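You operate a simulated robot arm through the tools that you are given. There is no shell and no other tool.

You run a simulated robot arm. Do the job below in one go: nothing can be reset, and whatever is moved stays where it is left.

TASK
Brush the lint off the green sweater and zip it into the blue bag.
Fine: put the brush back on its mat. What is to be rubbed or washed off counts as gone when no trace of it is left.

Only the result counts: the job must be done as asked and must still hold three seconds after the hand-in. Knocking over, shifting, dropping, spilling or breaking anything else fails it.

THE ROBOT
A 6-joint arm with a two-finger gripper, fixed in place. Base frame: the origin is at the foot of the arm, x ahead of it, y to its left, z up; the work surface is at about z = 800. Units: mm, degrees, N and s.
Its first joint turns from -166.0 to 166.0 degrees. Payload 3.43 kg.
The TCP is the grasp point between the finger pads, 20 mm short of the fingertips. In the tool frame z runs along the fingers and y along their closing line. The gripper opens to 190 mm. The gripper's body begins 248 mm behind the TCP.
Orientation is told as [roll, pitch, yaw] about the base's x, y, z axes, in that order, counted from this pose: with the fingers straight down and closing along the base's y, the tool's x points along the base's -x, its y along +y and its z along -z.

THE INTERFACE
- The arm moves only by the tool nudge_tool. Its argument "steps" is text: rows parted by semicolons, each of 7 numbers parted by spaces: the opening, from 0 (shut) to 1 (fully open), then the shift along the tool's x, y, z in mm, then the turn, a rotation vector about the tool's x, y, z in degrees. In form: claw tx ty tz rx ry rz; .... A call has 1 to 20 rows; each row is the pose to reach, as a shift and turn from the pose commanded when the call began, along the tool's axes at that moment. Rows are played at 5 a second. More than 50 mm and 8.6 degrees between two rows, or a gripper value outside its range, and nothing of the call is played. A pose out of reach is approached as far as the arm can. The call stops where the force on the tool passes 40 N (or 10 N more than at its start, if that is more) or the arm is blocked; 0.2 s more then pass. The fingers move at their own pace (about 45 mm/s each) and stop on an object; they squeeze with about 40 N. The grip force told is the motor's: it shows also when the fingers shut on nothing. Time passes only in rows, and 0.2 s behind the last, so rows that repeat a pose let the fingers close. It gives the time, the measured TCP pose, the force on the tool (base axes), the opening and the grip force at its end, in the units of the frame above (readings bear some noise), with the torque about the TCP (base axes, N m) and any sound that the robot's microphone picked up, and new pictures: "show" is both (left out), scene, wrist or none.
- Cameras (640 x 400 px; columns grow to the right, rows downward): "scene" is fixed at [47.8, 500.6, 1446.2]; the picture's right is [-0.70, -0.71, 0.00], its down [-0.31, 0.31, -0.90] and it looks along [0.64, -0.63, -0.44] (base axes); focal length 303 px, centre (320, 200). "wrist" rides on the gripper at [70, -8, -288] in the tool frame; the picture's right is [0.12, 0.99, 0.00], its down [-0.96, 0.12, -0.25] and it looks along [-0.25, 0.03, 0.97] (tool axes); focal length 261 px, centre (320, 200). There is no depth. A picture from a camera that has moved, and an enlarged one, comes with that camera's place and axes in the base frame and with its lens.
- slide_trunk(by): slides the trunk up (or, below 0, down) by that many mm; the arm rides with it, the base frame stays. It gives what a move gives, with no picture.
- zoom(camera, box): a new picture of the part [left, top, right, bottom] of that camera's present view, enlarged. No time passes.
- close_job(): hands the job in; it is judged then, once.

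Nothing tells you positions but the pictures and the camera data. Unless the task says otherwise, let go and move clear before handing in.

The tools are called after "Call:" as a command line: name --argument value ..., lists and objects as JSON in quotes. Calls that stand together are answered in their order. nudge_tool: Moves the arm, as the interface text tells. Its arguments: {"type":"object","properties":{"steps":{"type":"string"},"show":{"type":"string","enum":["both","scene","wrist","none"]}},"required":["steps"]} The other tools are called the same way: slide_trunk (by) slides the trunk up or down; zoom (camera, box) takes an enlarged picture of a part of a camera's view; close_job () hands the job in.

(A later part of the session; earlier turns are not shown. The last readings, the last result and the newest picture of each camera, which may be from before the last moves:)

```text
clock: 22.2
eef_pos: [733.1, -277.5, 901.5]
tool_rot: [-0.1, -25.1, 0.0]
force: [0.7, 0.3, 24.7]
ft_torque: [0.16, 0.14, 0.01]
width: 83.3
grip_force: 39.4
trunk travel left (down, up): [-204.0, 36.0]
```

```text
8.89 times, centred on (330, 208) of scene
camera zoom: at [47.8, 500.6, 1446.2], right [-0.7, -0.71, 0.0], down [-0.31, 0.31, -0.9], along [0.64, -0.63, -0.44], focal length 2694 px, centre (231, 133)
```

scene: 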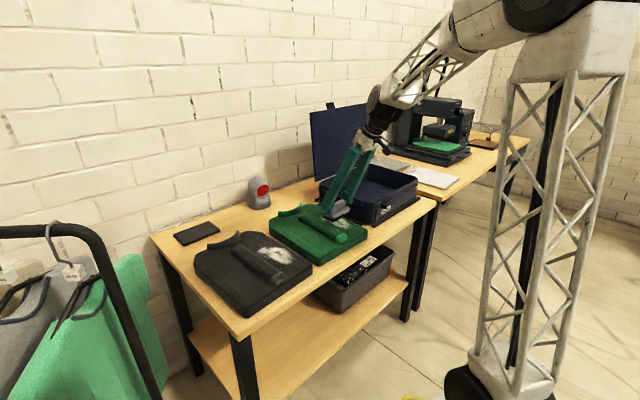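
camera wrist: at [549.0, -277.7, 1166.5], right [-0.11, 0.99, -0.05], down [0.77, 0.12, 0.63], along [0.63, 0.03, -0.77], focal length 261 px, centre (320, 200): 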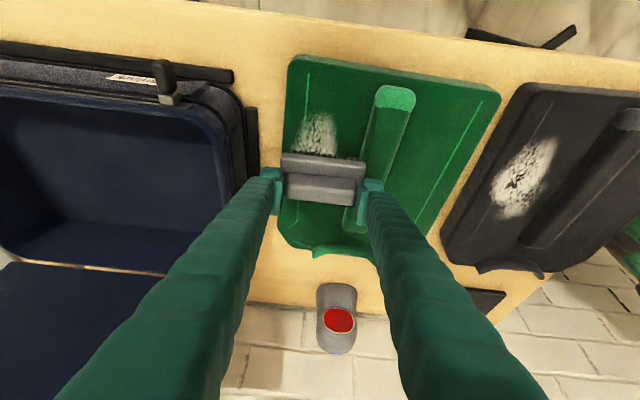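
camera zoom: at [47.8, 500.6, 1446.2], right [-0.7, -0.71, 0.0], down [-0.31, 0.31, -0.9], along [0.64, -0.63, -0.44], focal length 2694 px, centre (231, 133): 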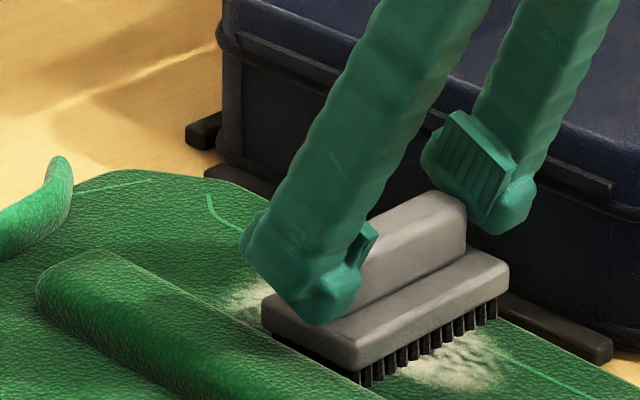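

Contact: 25 N upward at TCP z≈901.5. I'll ease off about 1 mm for a light press, sweep toward the front edge and back, and then look.

Call:
nudge_tool --steps "0.3 -0.42 0 -0.91 0 0 0; 0.3 8.64 0 -5.13 0 0 0; 0.3 17.71 0 -9.36 0 0 0; 0.3 26.77 0 -13.58 0 0 0; 0.3 35.83 0 -17.81 0 0 0; 0.3 44.9 0 -22.04 0 0 0; 0.3 53.96 0 -26.26 0 0 0; 0.3 63.02 0 -30.49 0 0 0; 0.3 63.02 0 -30.49 0 0 0"

Call:
zoom --camera "scene" --box '[290, 170, 380, 240]'

Call:
zoom --camera "wrist" --box '[200, 60, 440, 235]'

```text
clock: 24.2
eef_pos: [662.8, -277.9, 900.6]
tool_rot: [0.0, -25.0, 0.0]
force: [4.0, 0.1, 20.1]
ft_torque: [-0.11, 0.16, 0.05]
width: 83.7
grip_force: 39.3
trunk travel left (down, up): [-204.0, 36.0]
camera wrist: at [478.1, -285.7, 1131.8], right [-0.11, 0.99, -0.05], down [0.77, 0.12, 0.63], along [0.63, 0.03, -0.77], focal length 261 px, centre (320, 200)
```

scene: 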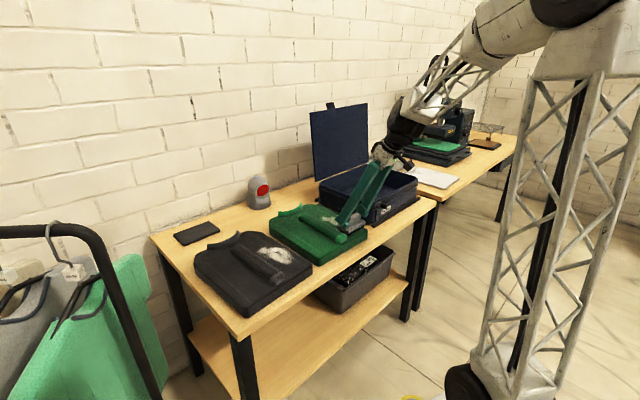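
wrist: 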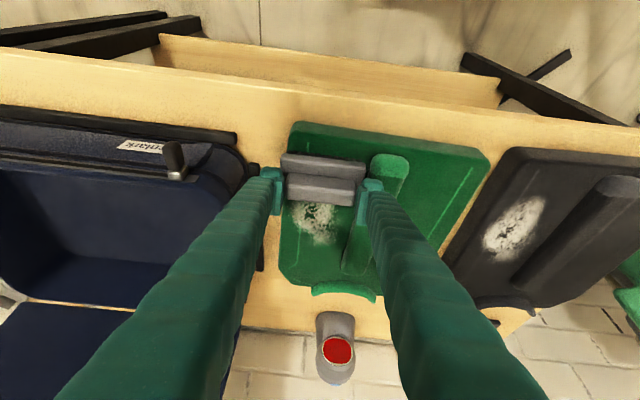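

```text
5.71 times, centred on (335, 205) of scene
camera zoom: at [47.8, 500.6, 1446.2], right [-0.7, -0.71, 0.0], down [-0.31, 0.31, -0.9], along [0.64, -0.63, -0.44], focal length 1732 px, centre (234, 171)
```

zoom: 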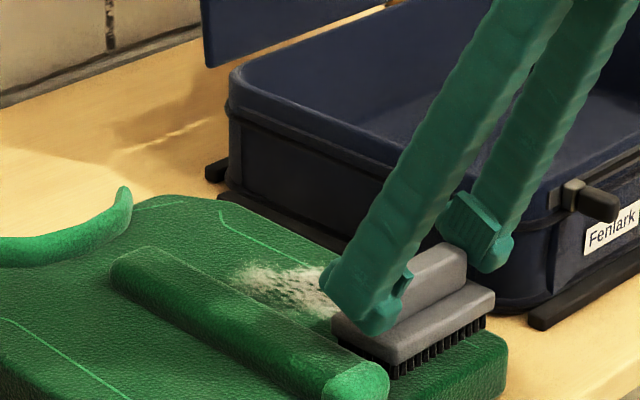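

```text
2.29 times, centred on (320, 148) of wrist
camera zoom: at [478.1, -285.7, 1131.8], right [-0.11, 0.99, -0.05], down [0.77, 0.12, 0.63], along [0.63, 0.03, -0.77], focal length 596 px, centre (320, 320)
```

zoom: 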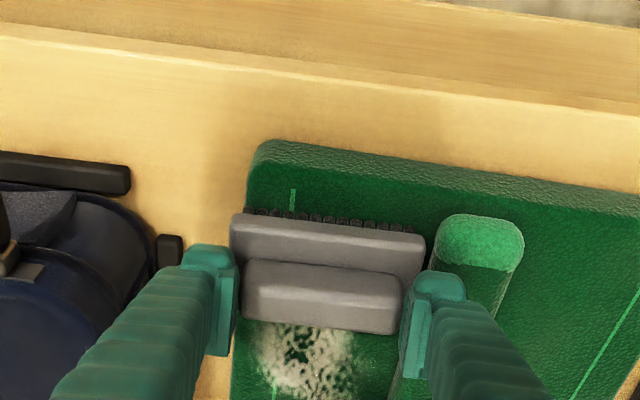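

The force is fine (20 N normal, little drag). Sweeping now all the way back across the patch.

Call:
nudge_tool --steps "0.3 -10.88 0 5.07 0 0 0; 0.3 -21.75 0 10.14 0 0 0; 0.3 -32.63 0 15.21 0 0 0; 0.3 -43.5 0 20.29 0 0 0; 0.3 -54.38 0 25.36 0 0 0; 0.3 -65.25 0 30.43 0 0 0; 0.3 -76.13 0 35.5 0 0 0; 0.3 -87.01 0 40.57 0 0 0; 0.3 -97.88 0 45.64 0 0 0; 0.3 -108.76 0 50.71 0 0 0; 0.3 -119.63 0 55.79 0 0 0; 0.3 -130.51 0 60.86 0 0 0; 0.3 -141.38 0 65.93 0 0 0; 0.3 -152.26 0 71 0 0 0; 0.3 -152.26 0 71 0 0 0"

Call:
zoom --camera "scene" --box '[290, 170, 380, 240]'

Call:
zoom --camera "wrist" --box '[200, 30, 460, 215]'

```text
clock: 27.4
eef_pos: [832.3, -277.2, 900.8]
tool_rot: [0.0, -25.0, 0.0]
force: [-0.2, 0.1, -0.1]
ft_torque: [0.0, 0.03, -0.03]
width: 83.9
grip_force: 40.4
trunk travel left (down, up): [-204.0, 36.0]
camera wrist: at [647.7, -285.9, 1132.2], right [-0.11, 0.99, -0.05], down [0.77, 0.12, 0.63], along [0.63, 0.03, -0.77], focal length 261 px, centre (320, 200)
```

scene: 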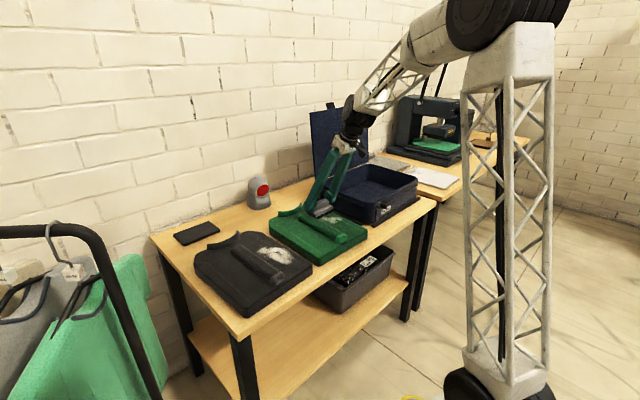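
wrist: 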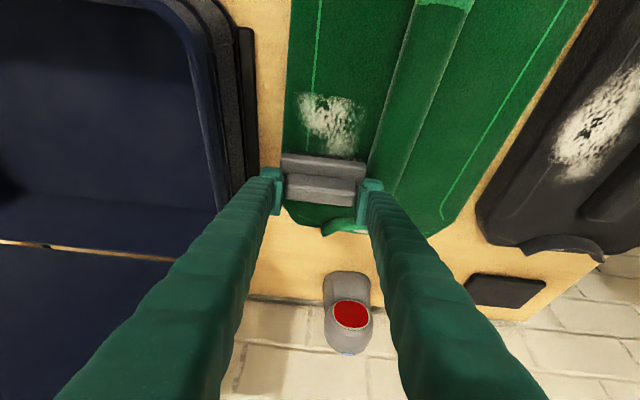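

```text
5.71 times, centred on (335, 205) of scene
camera zoom: at [47.8, 500.6, 1446.2], right [-0.7, -0.71, 0.0], down [-0.31, 0.31, -0.9], along [0.64, -0.63, -0.44], focal length 1732 px, centre (234, 171)
```

zoom: 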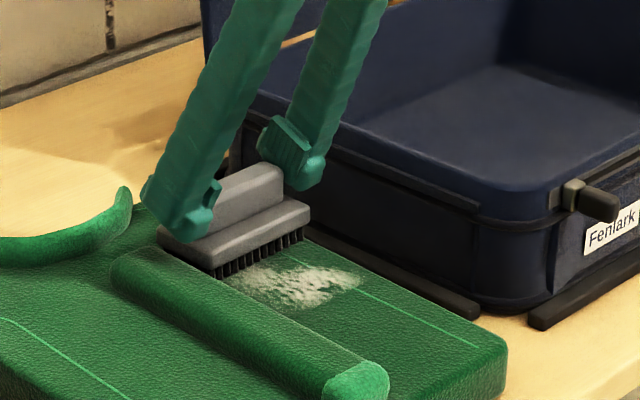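

```text
2.16 times, centred on (330, 122) of wrist
camera zoom: at [647.7, -285.9, 1132.2], right [-0.11, 0.99, -0.05], down [0.77, 0.12, 0.63], along [0.63, 0.03, -0.77], focal length 564 px, centre (298, 368)
```

zoom: 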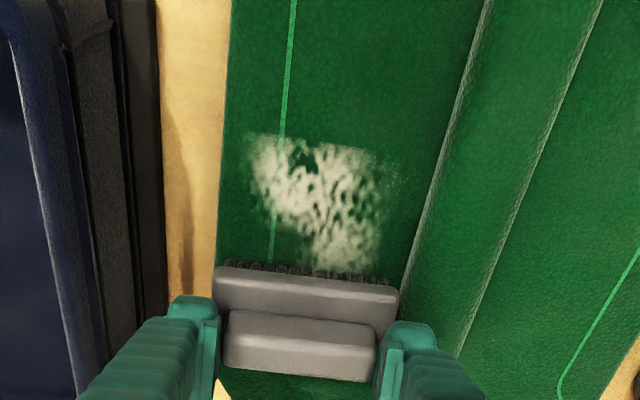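

The brushing works: the front part of the lint is gone, but contact was lost on the way back. I'll lower by about 1.5 mm here and check the force.

Call:
nudge_tool --steps "0.3 0.42 0 0.91 0 0 0; 0.3 0.63 0 1.36 0 0 0; 0.3 0.63 0 1.36 0 0 0" --show "none"

```text
clock: 28.2
eef_pos: [832.6, -278.3, 899.3]
tool_rot: [0.1, -24.9, 0.0]
force: [0.9, 0.2, 2.0]
ft_torque: [0.17, -0.14, -0.04]
width: 83.6
grip_force: 39.9
trunk travel left (down, up): [-204.0, 36.0]
```

Light contact now. I'll sweep forward with a small slope correction to keep roughly even pressure.

Call:
nudge_tool --steps "0.3 0.21 0 0.45 0 0 0; 0.3 11.01 0 -4.77 0 0 0; 0.3 21.82 0 -10 0 0 0; 0.3 32.62 0 -15.23 0 0 0; 0.3 43.42 0 -20.46 0 0 0; 0.3 54.23 0 -25.68 0 0 0; 0.3 65.03 0 -30.91 0 0 0; 0.3 75.83 0 -36.14 0 0 0; 0.3 86.64 0 -41.36 0 0 0; 0.3 97.44 0 -46.59 0 0 0; 0.3 108.24 0 -51.82 0 0 0; 0.3 119.04 0 -57.04 0 0 0; 0.3 129.85 0 -62.27 0 0 0; 0.3 140.65 0 -67.5 0 0 0; 0.3 151.45 0 -72.73 0 0 0; 0.3 151.45 0 -72.73 0 0 0"

Call:
zoom --camera "scene" --box '[290, 170, 380, 240]'

Call:
zoom --camera "wrist" --box '[200, 110, 440, 285]'

```text
clock: 31.6
eef_pos: [663.9, -276.9, 900.6]
tool_rot: [0.1, -25.0, 0.0]
force: [-0.7, 0.1, -1.0]
ft_torque: [-0.01, -0.02, -0.04]
width: 83.5
grip_force: 40.1
trunk travel left (down, up): [-204.0, 36.0]
camera wrist: at [478.5, -284.9, 1131.8], right [-0.11, 0.99, -0.05], down [0.77, 0.12, 0.63], along [0.63, 0.03, -0.77], focal length 261 px, centre (320, 200)
```

scene: 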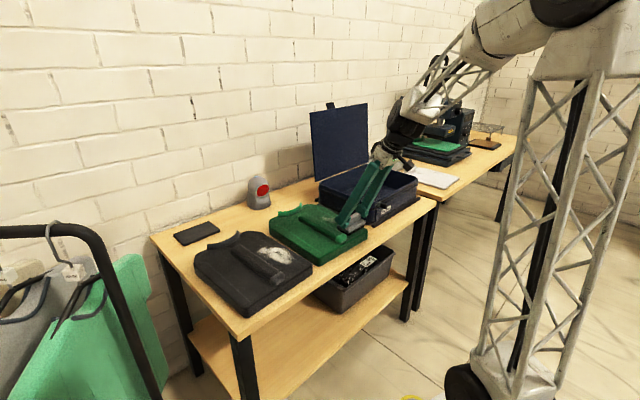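
wrist: 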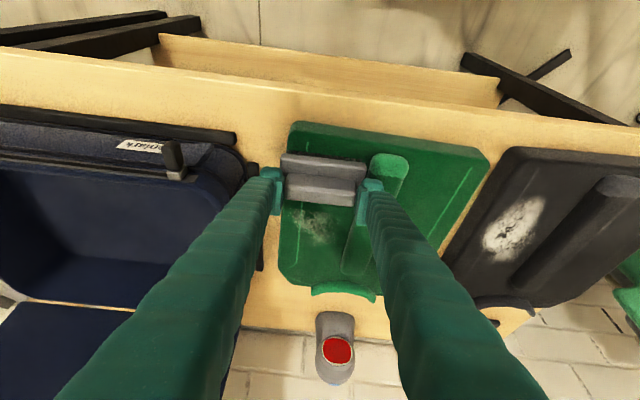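

```text
5.71 times, centred on (335, 205) of scene
camera zoom: at [47.8, 500.6, 1446.2], right [-0.7, -0.71, 0.0], down [-0.31, 0.31, -0.9], along [0.64, -0.63, -0.44], focal length 1732 px, centre (234, 171)
```

zoom: 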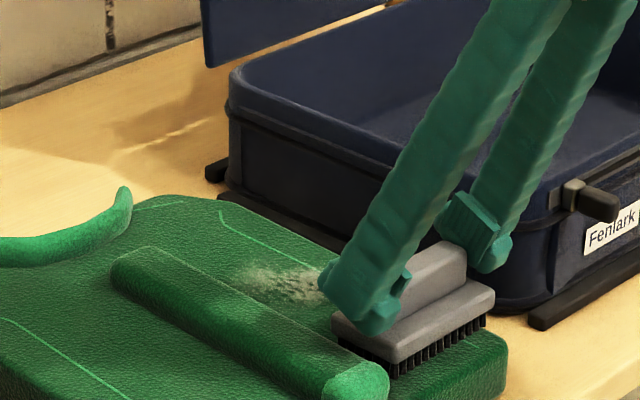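

```text
2.29 times, centred on (320, 198) of wrist
camera zoom: at [478.5, -284.9, 1131.8], right [-0.11, 0.99, -0.05], down [0.77, 0.12, 0.63], along [0.63, 0.03, -0.77], focal length 596 px, centre (320, 206)
```

zoom: 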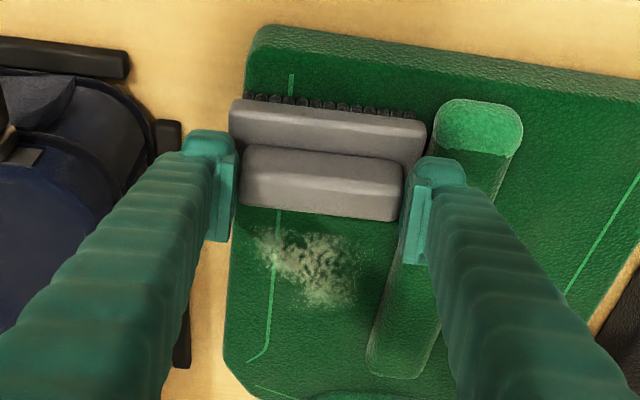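

About half the lint is gone and the rest is at x≈748–818. I'll hop over to the middle of it and press down properly, with force feedback, before short strokes.

Call:
nudge_tool --steps "0.3 -1.7 0 -3.6 0 0 0; 0.3 -41.0 0 14.7 0 0 0; 0.3 -80.2 0 33.0 0 0 0; 0.3 -119.5 0 51.3 0 0 0; 0.3 -119.5 0 51.3 0 0 0" --show "none"

Call:
nudge_tool --steps "0.3 0.85 0 1.8 0 0 0; 0.3 1.7 0 3.6 0 0 0; 0.3 2.1 0 4.5 0 0 0; 0.3 2.1 0 4.5 0 0 0" --show "none"

```text
clock: 32.8
eef_pos: [792.4, -275.6, 906.1]
tool_rot: [0.0, -25.0, -0.1]
force: [0.3, -0.3, -1.3]
ft_torque: [-0.14, 0.0, -0.06]
width: 83.7
grip_force: 40.1
trunk travel left (down, up): [-204.0, 36.0]
```

```text
clock: 33.8
eef_pos: [793.4, -276.6, 901.0]
tool_rot: [0.0, -24.9, 0.0]
force: [-1.1, 0.2, -1.2]
ft_torque: [0.02, 0.01, 0.02]
width: 83.3
grip_force: 40.0
trunk travel left (down, up): [-204.0, 36.0]
```

Call:
nudge_tool --steps "0.3 0.42 0 0.91 0 0 0; 0.3 0.63 0 1.36 0 0 0; 0.3 0.63 0 1.36 0 0 0" --show "none"

```text
clock: 34.6
eef_pos: [793.1, -277.1, 898.7]
tool_rot: [0.0, -25.0, 0.1]
force: [-1.1, 0.0, 4.0]
ft_torque: [0.08, 0.07, -0.01]
width: 83.7
grip_force: 40.2
trunk travel left (down, up): [-204.0, 36.0]
```

Call:
nudge_tool --steps "0.3 0.34 0 0.73 0 0 0; 0.3 -8.72 0 4.95 0 0 0; 0.3 -17.79 0 9.18 0 0 0; 0.3 -26.85 0 13.4 0 0 0; 0.3 -17.79 0 9.18 0 0 0; 0.3 -8.72 0 4.95 0 0 0; 0.3 0.34 0 0.73 0 0 0; 0.3 9.4 0 -3.5 0 0 0; 0.3 18.47 0 -7.73 0 0 0; 0.3 27.53 0 -11.95 0 0 0; 0.3 36.59 0 -16.18 0 0 0; 0.3 45.66 0 -20.41 0 0 0; 0.3 45.66 0 -20.41 0 0 0"

Call:
zoom --camera "scene" --box '[290, 170, 380, 240]'

Call:
zoom --camera "wrist" --box '[200, 70, 440, 245]'

```text
clock: 37.4
eef_pos: [743.2, -278.0, 898.7]
tool_rot: [0.0, -25.0, 0.0]
force: [5.5, 1.9, 22.5]
ft_torque: [0.05, -0.05, 0.01]
width: 83.6
grip_force: 40.1
trunk travel left (down, up): [-204.0, 36.0]
camera wrist: at [558.6, -285.5, 1128.8], right [-0.11, 0.99, -0.05], down [0.77, 0.12, 0.63], along [0.63, 0.03, -0.77], focal length 261 px, centre (320, 200)
```

scene: 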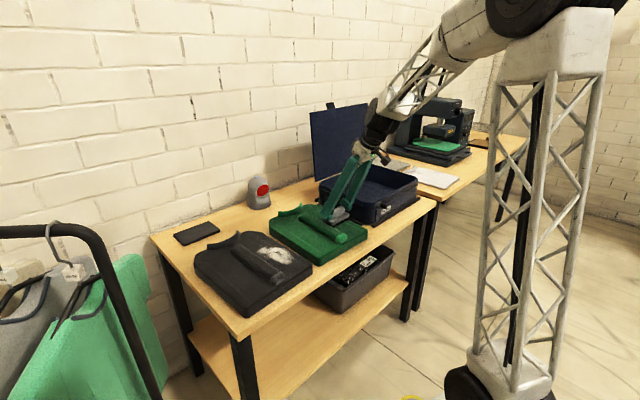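
wrist: 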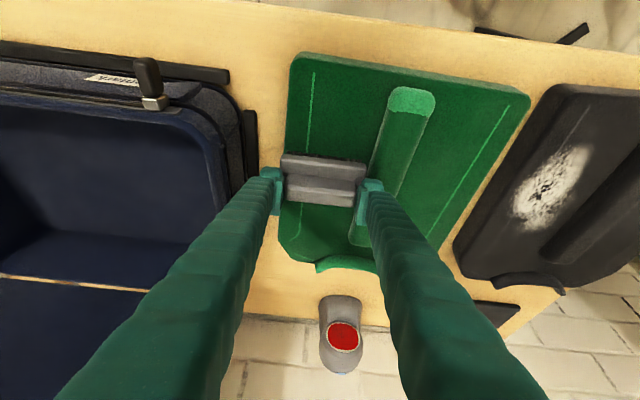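

```text
5.71 times, centred on (335, 205) of scene
camera zoom: at [47.8, 500.6, 1446.2], right [-0.7, -0.71, 0.0], down [-0.31, 0.31, -0.9], along [0.64, -0.63, -0.44], focal length 1732 px, centre (234, 171)
```

zoom: 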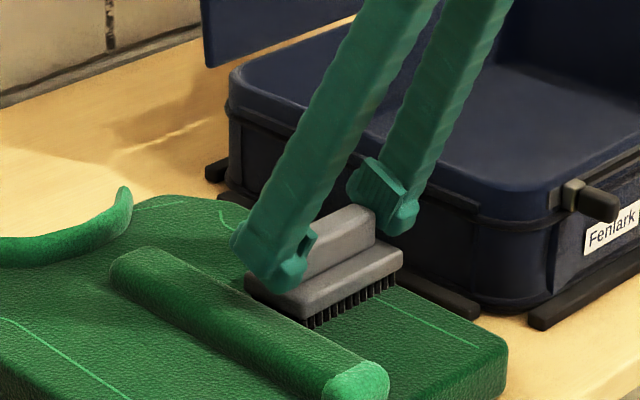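

```text
2.29 times, centred on (320, 158) of wrist
camera zoom: at [558.6, -285.5, 1128.8], right [-0.11, 0.99, -0.05], down [0.77, 0.12, 0.63], along [0.63, 0.03, -0.77], focal length 596 px, centre (320, 297)
```

zoom: 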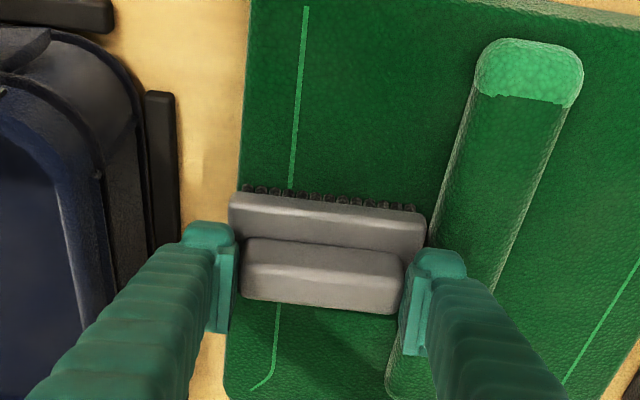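

It looks nearly all gone. I'll lift off and inspect the patch without the brush covering it.

Call:
nudge_tool --steps "0.3 -12.7 0 -27.2 0 0 0; 0.3 -29.6 0 -63.4 0 0 0; 0.3 -46.5 0 -99.7 0 0 0; 0.3 -90 0 -110 0 0 0; 0.3 -135 0 -100 0 0 0; 0.3 -180 0 -85 0 0 0; 0.3 -180 0 -85 0 0 0"

Call:
zoom --camera "scene" --box '[250, 180, 380, 270]'

Call:
zoom --camera "wrist" --box '[260, 0, 440, 170]'

```text
clock: 39.0
eef_pos: [872.7, -272.5, 1052.9]
tool_rot: [0.1, -25.0, 0.0]
force: [0.6, 0.6, -1.1]
ft_torque: [0.01, 0.02, 0.01]
width: 83.3
grip_force: 39.9
trunk travel left (down, up): [-204.0, 36.0]
camera wrist: at [687.7, -281.7, 1283.3], right [-0.11, 0.99, -0.05], down [0.77, 0.12, 0.63], along [0.63, 0.03, -0.77], focal length 261 px, centre (320, 200)
```

scene: 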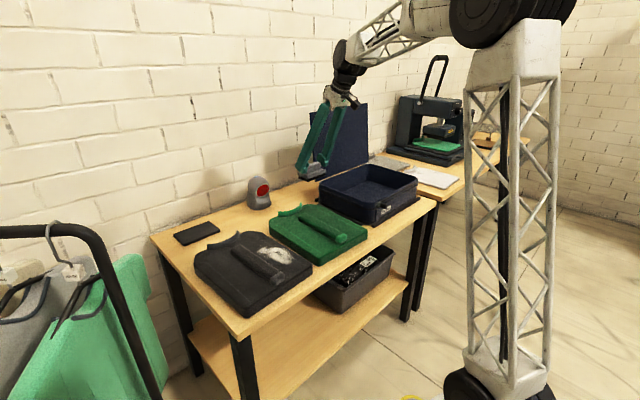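
wrist: 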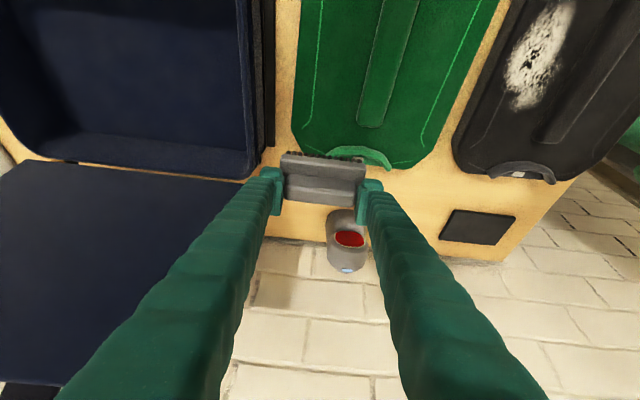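

```text
4.44 times, centred on (315, 225) of scene
camera zoom: at [47.8, 500.6, 1446.2], right [-0.7, -0.71, 0.0], down [-0.31, 0.31, -0.9], along [0.64, -0.63, -0.44], focal length 1347 px, centre (342, 89)
```

zoom: 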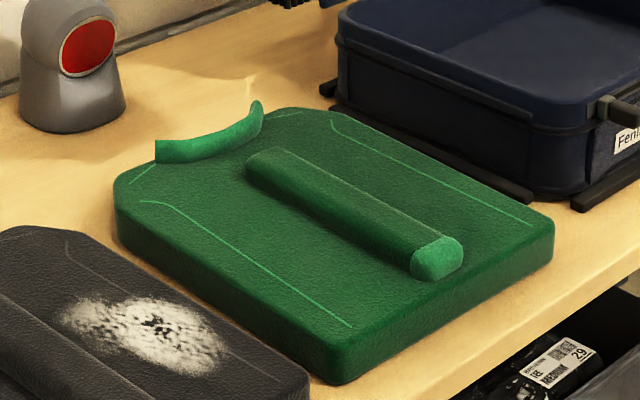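

```text
2.35 times, centred on (350, 85) of wrist
camera zoom: at [687.7, -281.7, 1283.3], right [-0.11, 0.99, -0.05], down [0.77, 0.12, 0.63], along [0.63, 0.03, -0.77], focal length 613 px, centre (249, 471)
```

zoom: 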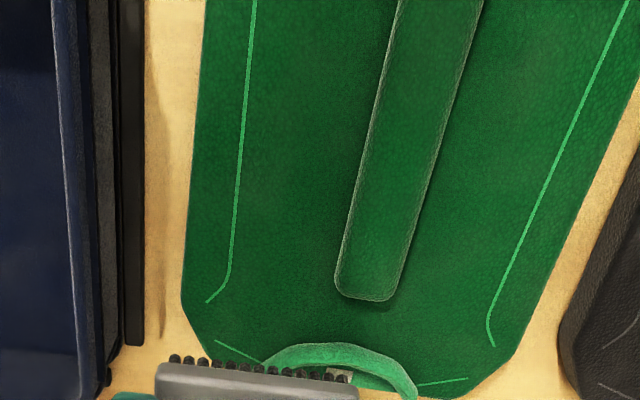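

The patch looks clean. I'll zoom tighter to check for faint traces.

Call:
zoom --camera "scene" --box '[310, 195, 370, 240]'

Call:
zoom --camera "wrist" --box '[300, 0, 400, 80]'

```text
8.89 times, centred on (340, 218) of scene
camera zoom: at [47.8, 500.6, 1446.2], right [-0.7, -0.71, 0.0], down [-0.31, 0.31, -0.9], along [0.64, -0.63, -0.44], focal length 2694 px, centre (142, 44)
```

zoom: 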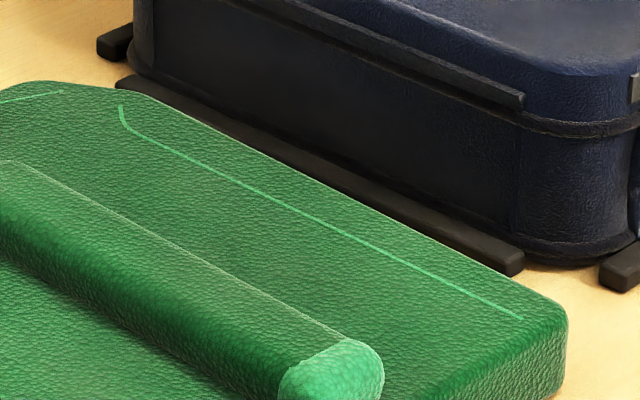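

```text
5.00 times, centred on (350, 40) of wrist
camera zoom: at [687.7, -281.7, 1283.3], right [-0.11, 0.99, -0.05], down [0.77, 0.12, 0.63], along [0.63, 0.03, -0.77], focal length 1303 px, centre (170, 1000)
```

zoom: 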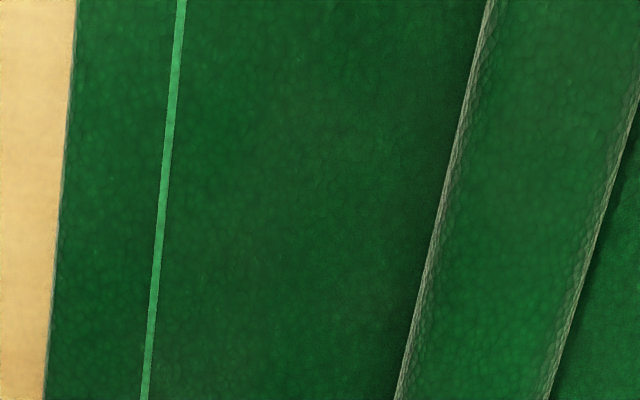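

A faint haze may remain around (785, -259), so I'll do another full pass with light contact to be sure.

Call:
nudge_tool --steps "0.3 25.4 0 29.5 0 0 0; 0.3 50.8 0 59.1 0 0 0; 0.3 76.3 0 88.6 0 0 0; 0.3 101.7 0 118.2 0 0 0; 0.3 101.7 0 118.2 0 0 0" --show "none"

Call:
nudge_tool --steps "0.3 0.42 0 0.91 0 0 0; 0.3 0.85 0 1.81 0 0 0; 0.3 1.06 0 2.27 0 0 0; 0.3 1.27 0 2.72 0 0 0; 0.3 1.27 0 2.72 0 0 0" --show "none"

```text
clock: 40.2
eef_pos: [826.5, -277.5, 902.3]
tool_rot: [-0.2, -25.2, 0.0]
force: [7.3, -5.9, 19.0]
ft_torque: [0.84, -0.31, -0.41]
width: 84.1
grip_force: 40.3
trunk travel left (down, up): [-204.0, 36.0]
```

```text
clock: 41.5
eef_pos: [828.1, -277.1, 899.6]
tool_rot: [-0.1, -25.2, 0.0]
force: [-4.5, -4.0, 16.5]
ft_torque: [0.75, 0.16, 0.16]
width: 84.2
grip_force: 39.6
trunk travel left (down, up): [-204.0, 36.0]
stopped in row 5: the force on the tool passed its limit at 41 N (the readings are from after the stop); the commanded pose is now the measured one
```

An unexpected contact. I'll look before doing anything else.

Call:
zoom --camera "scene" --box '[280, 170, 370, 240]'

Call:
zoom --camera "wrist" --box '[220, 60, 420, 215]'

```text
5.71 times, centred on (325, 205) of scene
camera zoom: at [47.8, 500.6, 1446.2], right [-0.7, -0.71, 0.0], down [-0.31, 0.31, -0.9], along [0.64, -0.63, -0.44], focal length 1732 px, centre (291, 171)
```

zoom: 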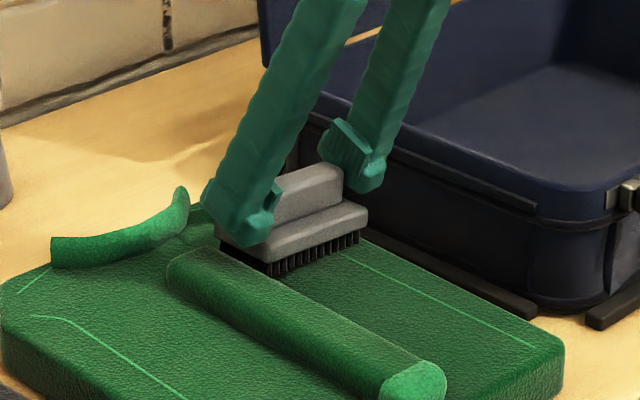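

```text
2.58 times, centred on (320, 138) of wrist
camera zoom: at [642.9, -285.2, 1130.1], right [-0.11, 0.99, -0.05], down [0.76, 0.12, 0.63], along [0.64, 0.03, -0.77], focal length 673 px, centre (320, 361)
```

zoom: 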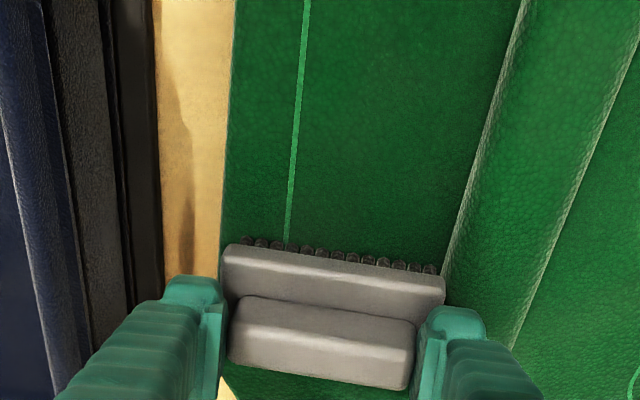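

The brush's right end is catching the foot of the ridge and is being tilted. I'll lift 30 mm and check how it sits in the grip.

Call:
nudge_tool --steps "0.3 -4.2 0 -9.1 0 0 0; 0.3 -8.5 -5 -18.1 0 0 0; 0.3 -16.9 -5 -36.3 0 0 0; 0.3 -16.9 -5 -36.3 0 0 0"

Call:
zoom --camera "scene" --box '[280, 150, 370, 240]'

Call:
zoom --camera "wrist" --box '[220, 60, 420, 215]'

```text
clock: 42.5
eef_pos: [827.3, -281.9, 939.4]
tool_rot: [0.0, -25.0, 0.0]
force: [-0.2, 0.3, -1.4]
ft_torque: [0.01, -0.01, 0.03]
width: 83.9
grip_force: 40.3
trunk travel left (down, up): [-204.0, 36.0]
camera wrist: at [643.0, -289.7, 1169.1], right [-0.11, 0.99, -0.05], down [0.77, 0.12, 0.63], along [0.63, 0.03, -0.77], focal length 261 px, centre (320, 200)
```

scene: 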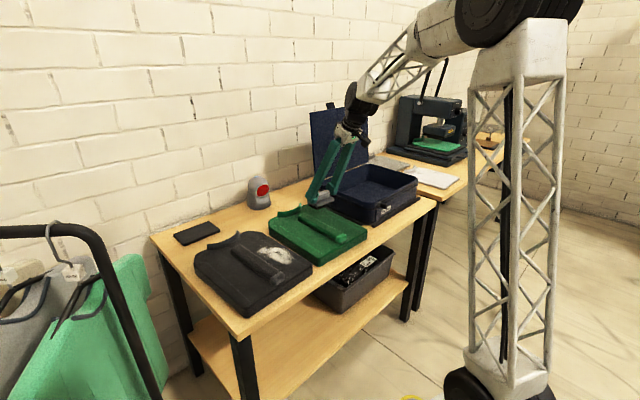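
wrist: 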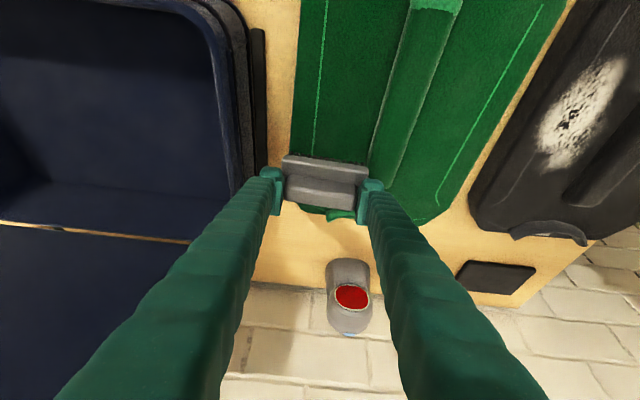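

```text
4.44 times, centred on (325, 195) of scene
camera zoom: at [47.8, 500.6, 1446.2], right [-0.7, -0.71, 0.0], down [-0.31, 0.31, -0.9], along [0.64, -0.63, -0.44], focal length 1347 px, centre (298, 222)
```

zoom: 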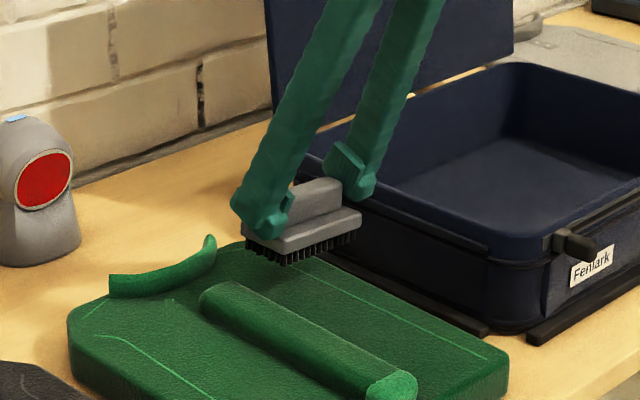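

```text
2.58 times, centred on (320, 138) of wrist
camera zoom: at [643.0, -289.7, 1169.1], right [-0.11, 0.99, -0.05], down [0.77, 0.12, 0.63], along [0.63, 0.03, -0.77], focal length 673 px, centre (320, 361)
```

zoom: 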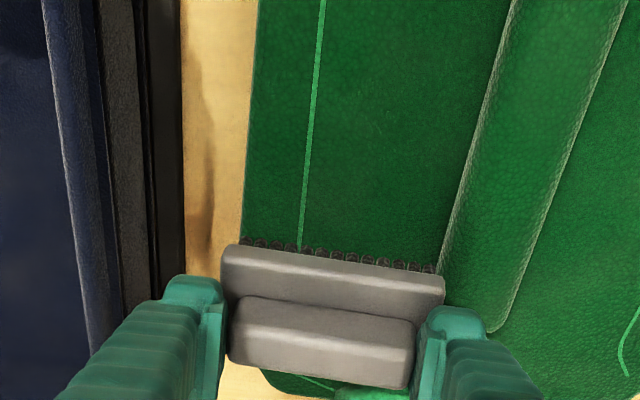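

Call:
zoom --camera "wrist" --box '[280, 0, 420, 90]'

Call:
zoom --camera "wrist" --box '[290, 60, 390, 165]'

Call:
zoom --camera "scene" --box '[300, 190, 380, 250]'

```text
4.44 times, centred on (350, 45) of wrist
camera zoom: at [643.0, -289.7, 1169.1], right [-0.11, 0.99, -0.05], down [0.77, 0.12, 0.63], along [0.63, 0.03, -0.77], focal length 1158 px, centre (187, 889)
```

zoom: 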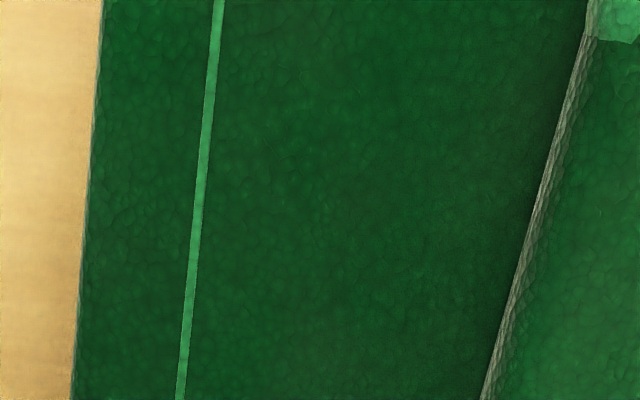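

```text
3.81 times, centred on (340, 112) of wrist
camera zoom: at [643.0, -289.7, 1169.1], right [-0.11, 0.99, -0.05], down [0.77, 0.12, 0.63], along [0.63, 0.03, -0.77], focal length 993 px, centre (244, 533)
```

zoom: 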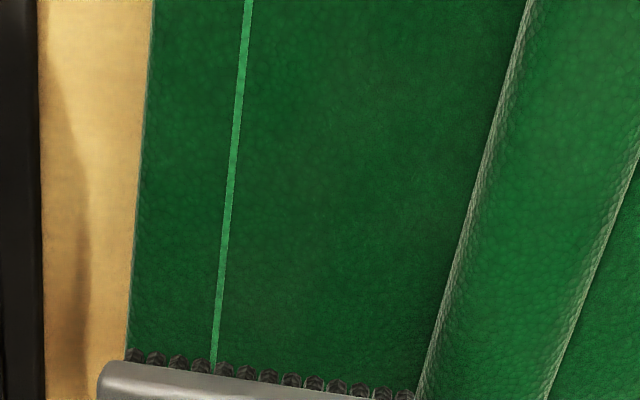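

```text
6.67 times, centred on (340, 220) of scene
camera zoom: at [47.8, 500.6, 1446.2], right [-0.7, -0.71, 0.0], down [-0.31, 0.31, -0.9], along [0.64, -0.63, -0.44], focal length 2020 px, centre (187, 67)
```

zoom: 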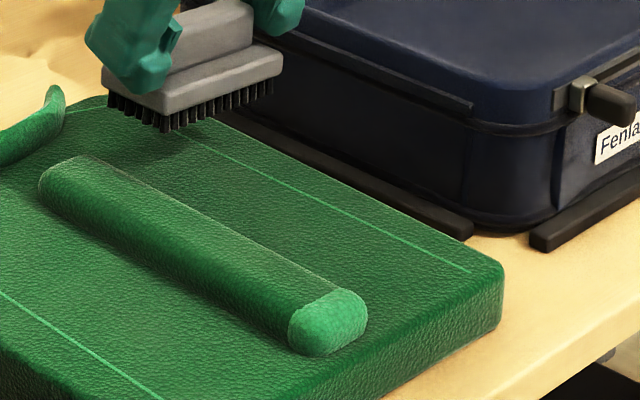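

It looks clean, but I'll do one more light pass at this safer y (about -282), clear of the ridge, to remove any haze.

Call:
nudge_tool --steps "0.3 19 0 8.8 0 0 0; 0.3 38 0 17.6 0 0 0; 0.3 38 0 17.6 0 0 0" --show "none"

Call:
nudge_tool --steps "0.3 0.85 0 1.81 0 0 0; 0.3 1.48 0 3.17 0 0 0; 0.3 1.48 0 3.17 0 0 0" --show "none"

```text
clock: 43.3
eef_pos: [801.4, -281.9, 906.5]
tool_rot: [0.0, -25.0, 0.0]
force: [0.3, -0.5, -0.6]
ft_torque: [0.0, -0.01, 0.01]
width: 84.0
grip_force: 39.2
trunk travel left (down, up): [-204.0, 36.0]
```

```text
clock: 44.1
eef_pos: [801.0, -280.5, 902.1]
tool_rot: [0.1, -25.1, 0.0]
force: [0.1, 0.3, -0.7]
ft_torque: [0.0, -0.02, 0.0]
width: 84.0
grip_force: 40.0
trunk travel left (down, up): [-204.0, 36.0]
```

Call:
nudge_tool --steps "0.3 0.42 0 0.91 0 0 0; 0.3 0.63 0 1.36 0 0 0; 0.3 0.63 0 1.36 0 0 0" --show "none"

```text
clock: 44.9
eef_pos: [801.4, -282.9, 900.5]
tool_rot: [0.0, -25.1, 0.1]
force: [-0.7, -0.2, -1.5]
ft_torque: [-0.01, 0.04, 0.0]
width: 83.8
grip_force: 40.2
trunk travel left (down, up): [-204.0, 36.0]
```

Call:
nudge_tool --steps "0.3 0.42 0 0.91 0 0 0; 0.3 0.63 0 1.36 0 0 0; 0.3 0.63 0 1.36 0 0 0" --show "none"

Call:
zoom --camera "scene" --box '[290, 180, 360, 230]'

```text
clock: 45.7
eef_pos: [800.5, -282.6, 898.3]
tool_rot: [0.0, -25.1, 0.0]
force: [-0.3, 0.7, -0.6]
ft_torque: [0.0, 0.01, -0.01]
width: 83.9
grip_force: 39.9
trunk travel left (down, up): [-204.0, 36.0]
```

```text
8.00 times, centred on (325, 205) of scene
camera zoom: at [47.8, 500.6, 1446.2], right [-0.7, -0.71, 0.0], down [-0.31, 0.31, -0.9], along [0.64, -0.63, -0.44], focal length 2424 px, centre (280, 160)
```

zoom: 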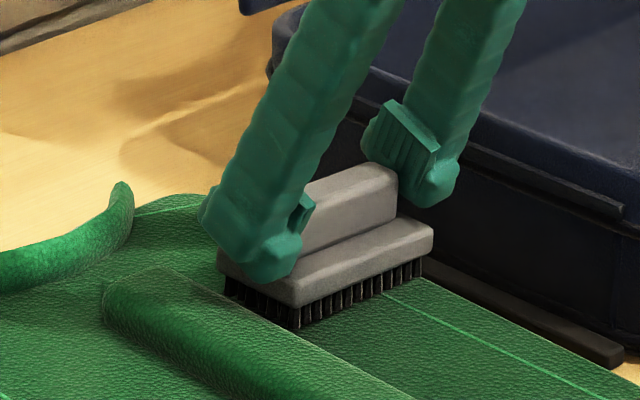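

Call:
nudge_tool --steps "0.3 0.42 0 0.91 0 0 0; 0.3 0.63 0 1.36 0 0 0; 0.3 0.63 0 1.36 0 0 0" --show "none"

```text
clock: 46.5
eef_pos: [802.1, -280.9, 899.8]
tool_rot: [0.0, -25.1, 0.0]
force: [-0.8, 0.8, 4.6]
ft_torque: [-0.15, 0.15, -0.06]
width: 84.0
grip_force: 40.0
trunk travel left (down, up): [-204.0, 36.0]
```

Call:
nudge_tool --steps "0.3 0.3 0 0.63 0 0 0; 0.3 -8.76 0 4.86 0 0 0; 0.3 -17.83 0 9.08 0 0 0; 0.3 -8.76 0 4.86 0 0 0; 0.3 0.3 0 0.63 0 0 0; 0.3 9.36 0 -3.6 0 0 0; 0.3 18.43 0 -7.82 0 0 0; 0.3 27.49 0 -12.05 0 0 0; 0.3 36.55 0 -16.27 0 0 0; 0.3 45.62 0 -20.5 0 0 0; 0.3 45.62 0 -20.5 0 0 0" --show "none"

Call:
zoom --camera "wrist" --box '[220, 60, 420, 215]'

```text
clock: 48.9
eef_pos: [753.8, -282.8, 897.5]
tool_rot: [-0.1, -25.2, -0.1]
force: [-1.1, 0.9, 1.5]
ft_torque: [-0.1, 0.16, -0.05]
width: 83.9
grip_force: 39.7
trunk travel left (down, up): [-204.0, 36.0]
```

```text
2.58 times, centred on (320, 138) of wrist
camera zoom: at [568.0, -290.6, 1128.6], right [-0.11, 0.99, -0.05], down [0.77, 0.12, 0.63], along [0.63, 0.03, -0.77], focal length 673 px, centre (320, 361)
```

zoom: 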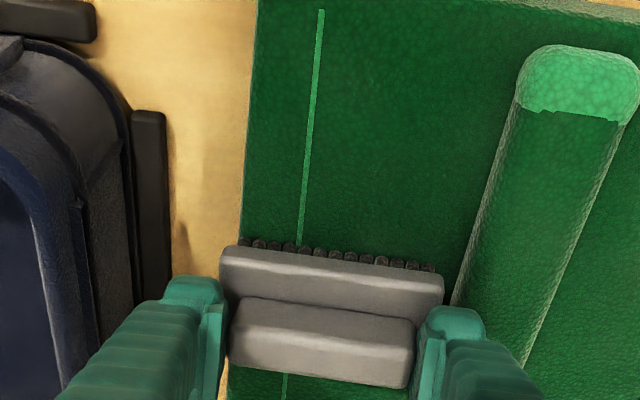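

Call:
nudge_tool --steps "0.3 0.42 0 0.91 0 0 0; 0.3 0.63 0 1.36 0 0 0; 0.3 0.63 0 1.36 0 0 0" --show "none"

```text
clock: 49.7
eef_pos: [753.0, -281.7, 896.3]
tool_rot: [-0.1, -25.1, 0.0]
force: [1.6, -1.6, 9.8]
ft_torque: [-0.58, 0.19, 0.08]
width: 83.9
grip_force: 40.1
trunk travel left (down, up): [-204.0, 36.0]
```

Torque shows that only the left end touches, so the brush is now tilted a few degrees in the grip. I'll raise slightly, roll the hand −3° about the base x to level the bristles, and touch down again.

Call:
nudge_tool --steps "0.3 -1.7 0 -3.6 0 0 0; 0.3 -1.7 0 -3.6 2.72 0 -1.27; 0.3 -1.7 0 -3.6 2.72 0 -1.27" --show "none"

Call:
nudge_tool --steps "0.3 0.84 0.1 1.81 0 0 0; 0.3 1.5 0.15 3.2 0 0 0; 0.3 1.5 0.15 3.2 0 0 0" --show "none"

```text
clock: 50.5
eef_pos: [751.9, -282.4, 899.6]
tool_rot: [-3.4, -25.0, 1.4]
force: [-0.5, -0.6, -1.4]
ft_torque: [0.02, 0.0, 0.0]
width: 83.8
grip_force: 40.5
trunk travel left (down, up): [-204.0, 36.0]
```

```text
clock: 51.3
eef_pos: [751.6, -281.7, 895.9]
tool_rot: [-3.4, -25.0, 1.4]
force: [0.5, 0.1, -1.1]
ft_torque: [-0.02, 0.0, 0.01]
width: 83.7
grip_force: 40.0
trunk travel left (down, up): [-204.0, 36.0]
```

Call:
nudge_tool --steps "0.3 0.42 0.05 0.91 0 0 0; 0.3 0.63 0.08 1.36 0 0 0; 0.3 0.63 0.08 1.36 0 0 0" --show "none"

Call:
nudge_tool --steps "0.3 0.42 0.05 0.91 0 0 0; 0.3 0.42 0.05 0.91 0 0 0" --show "none"

```text
clock: 52.1
eef_pos: [752.7, -281.4, 895.7]
tool_rot: [-3.4, -25.1, 1.5]
force: [-1.4, 0.2, 5.8]
ft_torque: [0.31, 0.24, 0.04]
width: 83.8
grip_force: 40.2
trunk travel left (down, up): [-204.0, 36.0]
```

```text
clock: 52.7
eef_pos: [752.1, -283.5, 895.4]
tool_rot: [-3.3, -25.0, 1.4]
force: [-0.5, -1.0, 19.4]
ft_torque: [0.42, 0.51, -0.01]
width: 83.9
grip_force: 40.2
trunk travel left (down, up): [-204.0, 36.0]
```

Now there's good, fairly even contact at 19 N. Stroking across the whole patch.

Call:
nudge_tool --steps "0.3 -10.88 0 5.07 0 0 0; 0.3 -21.75 0 10.14 0 0 0; 0.3 -32.63 0 15.21 0 0 0; 0.3 -43.5 0 20.29 0 0 0; 0.3 -54.38 0 25.36 0 0 0; 0.3 -54.38 0 25.36 0 0 0" --show "none"

```text
clock: 54.1
eef_pos: [810.4, -281.5, 894.7]
tool_rot: [-3.2, -25.0, 1.5]
force: [-1.7, 1.1, 5.6]
ft_torque: [0.16, -0.07, 0.01]
width: 83.9
grip_force: 40.2
trunk travel left (down, up): [-204.0, 36.0]
```

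Call:
nudge_tool --steps "0.3 0.15 0 0.3 0 0 0; 0.3 11.03 0 -4.77 0 0 0; 0.3 21.9 0 -9.84 0 0 0; 0.3 32.78 0 -14.91 0 0 0; 0.3 43.65 0 -19.99 0 0 0; 0.3 54.53 0 -25.06 0 0 0; 0.3 65.4 0 -30.13 0 0 0; 0.3 76.28 0 -35.2 0 0 0; 0.3 87.15 0 -40.3 0 0 0; 0.3 98.03 0 -45.4 0 0 0; 0.3 108.9 0 -50.5 0 0 0; 0.3 119.8 0 -55.6 0 0 0; 0.3 119.8 0 -55.6 0 0 0" --show "none"

```text
clock: 56.9
eef_pos: [679.5, -283.1, 894.7]
tool_rot: [-3.4, -24.9, 1.4]
force: [2.8, 0.4, 13.4]
ft_torque: [0.41, -0.05, 0.03]
width: 83.9
grip_force: 39.7
trunk travel left (down, up): [-204.0, 36.0]
```

Contact held the whole way. One more return stroke, then lift off and inspect.

Call:
nudge_tool --steps "0.3 -12 0.01 5.7 0 0 0; 0.3 -24 0.01 11.4 0 0 0; 0.3 -36 0.02 17.1 0 0 0; 0.3 -48 0.02 22.8 0 0 0; 0.3 -60 0.02 28.45 0 0 0; 0.3 -72 0.03 34.15 0 0 0; 0.3 -84 0.03 39.85 0 0 0; 0.3 -96 0.03 45.55 0 0 0; 0.3 -108 0.03 51.2 0 0 0; 0.3 -120 0.03 56.9 0 0 0; 0.3 -130 0.03 61.6 0 0 0; 0.3 -130 0.03 61.6 0 0 0" --show "none"

Call:
nudge_tool --steps "0.3 -16.9 0 -36.2 0 0 0; 0.3 -37.1 0 -79.7 0 0 0; 0.3 -58.2 0 -124.9 0 0 0; 0.3 -84 0 -113 -2.72 0 1.27; 0.3 -84 0 -113 -2.72 0 1.27"

Call:
zoom --camera "scene" --box '[300, 190, 380, 250]'

Call:
zoom --camera "wrist" --box '[260, 0, 440, 150]'

```text
clock: 59.5
eef_pos: [822.7, -283.1, 893.7]
tool_rot: [-3.5, -25.2, 1.4]
force: [-2.1, -0.9, 9.9]
ft_torque: [0.28, 0.1, 0.0]
width: 83.9
grip_force: 40.2
trunk travel left (down, up): [-204.0, 36.0]
```

```text
clock: 60.7
eef_pos: [850.8, -273.7, 1031.0]
tool_rot: [0.0, -25.2, 0.1]
force: [-0.1, -0.8, -0.6]
ft_torque: [0.01, 0.0, 0.01]
width: 83.9
grip_force: 40.1
trunk travel left (down, up): [-204.0, 36.0]
camera wrist: at [666.2, -282.4, 1261.6], right [-0.11, 0.99, -0.05], down [0.77, 0.12, 0.63], along [0.63, 0.03, -0.77], focal length 261 px, centre (320, 200)
```

scene: 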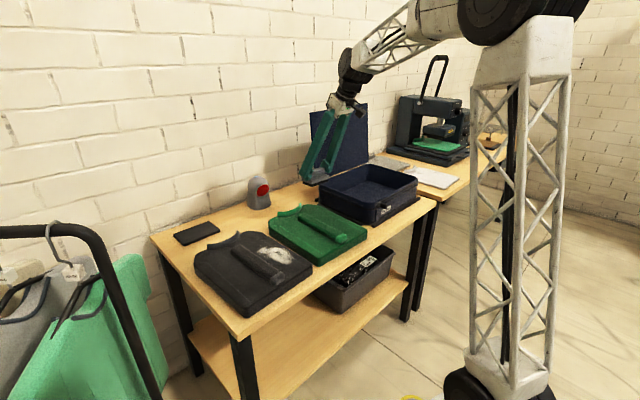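
wrist: 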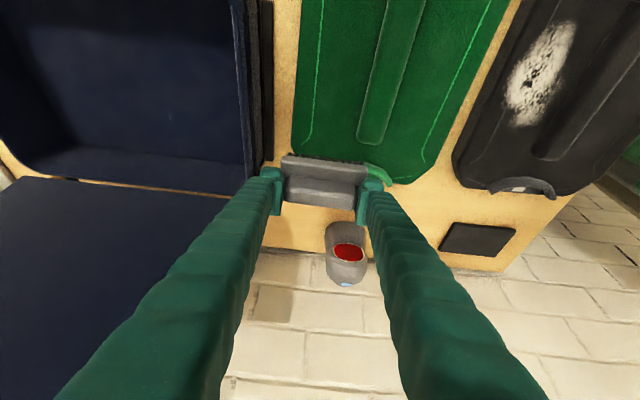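

```text
6.67 times, centred on (340, 220) of scene
camera zoom: at [47.8, 500.6, 1446.2], right [-0.7, -0.71, 0.0], down [-0.31, 0.31, -0.9], along [0.64, -0.63, -0.44], focal length 2020 px, centre (187, 67)
```

zoom: 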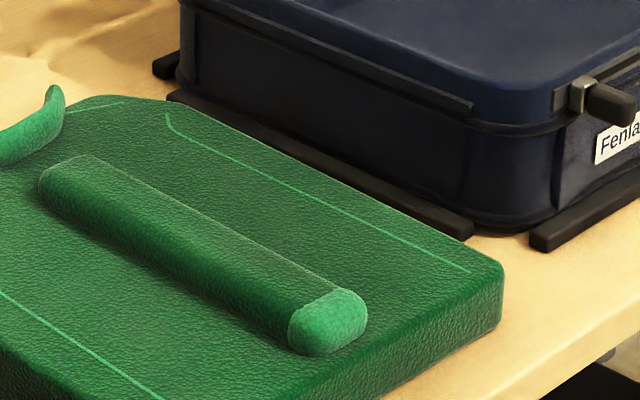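

```text
2.67 times, centred on (350, 75) of wrist
camera zoom: at [666.2, -282.4, 1261.6], right [-0.11, 0.99, -0.05], down [0.77, 0.12, 0.63], along [0.63, 0.03, -0.77], focal length 695 px, centre (240, 533)
```

zoom: 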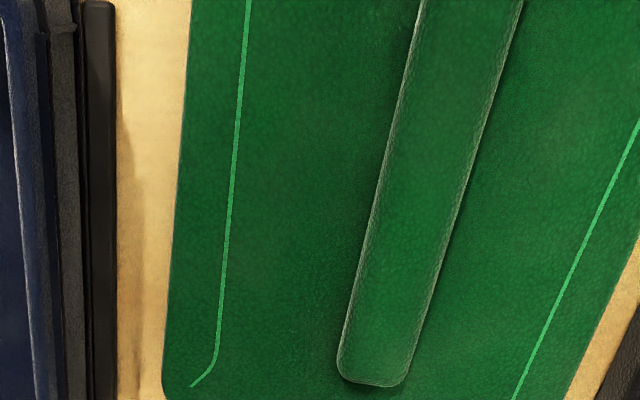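

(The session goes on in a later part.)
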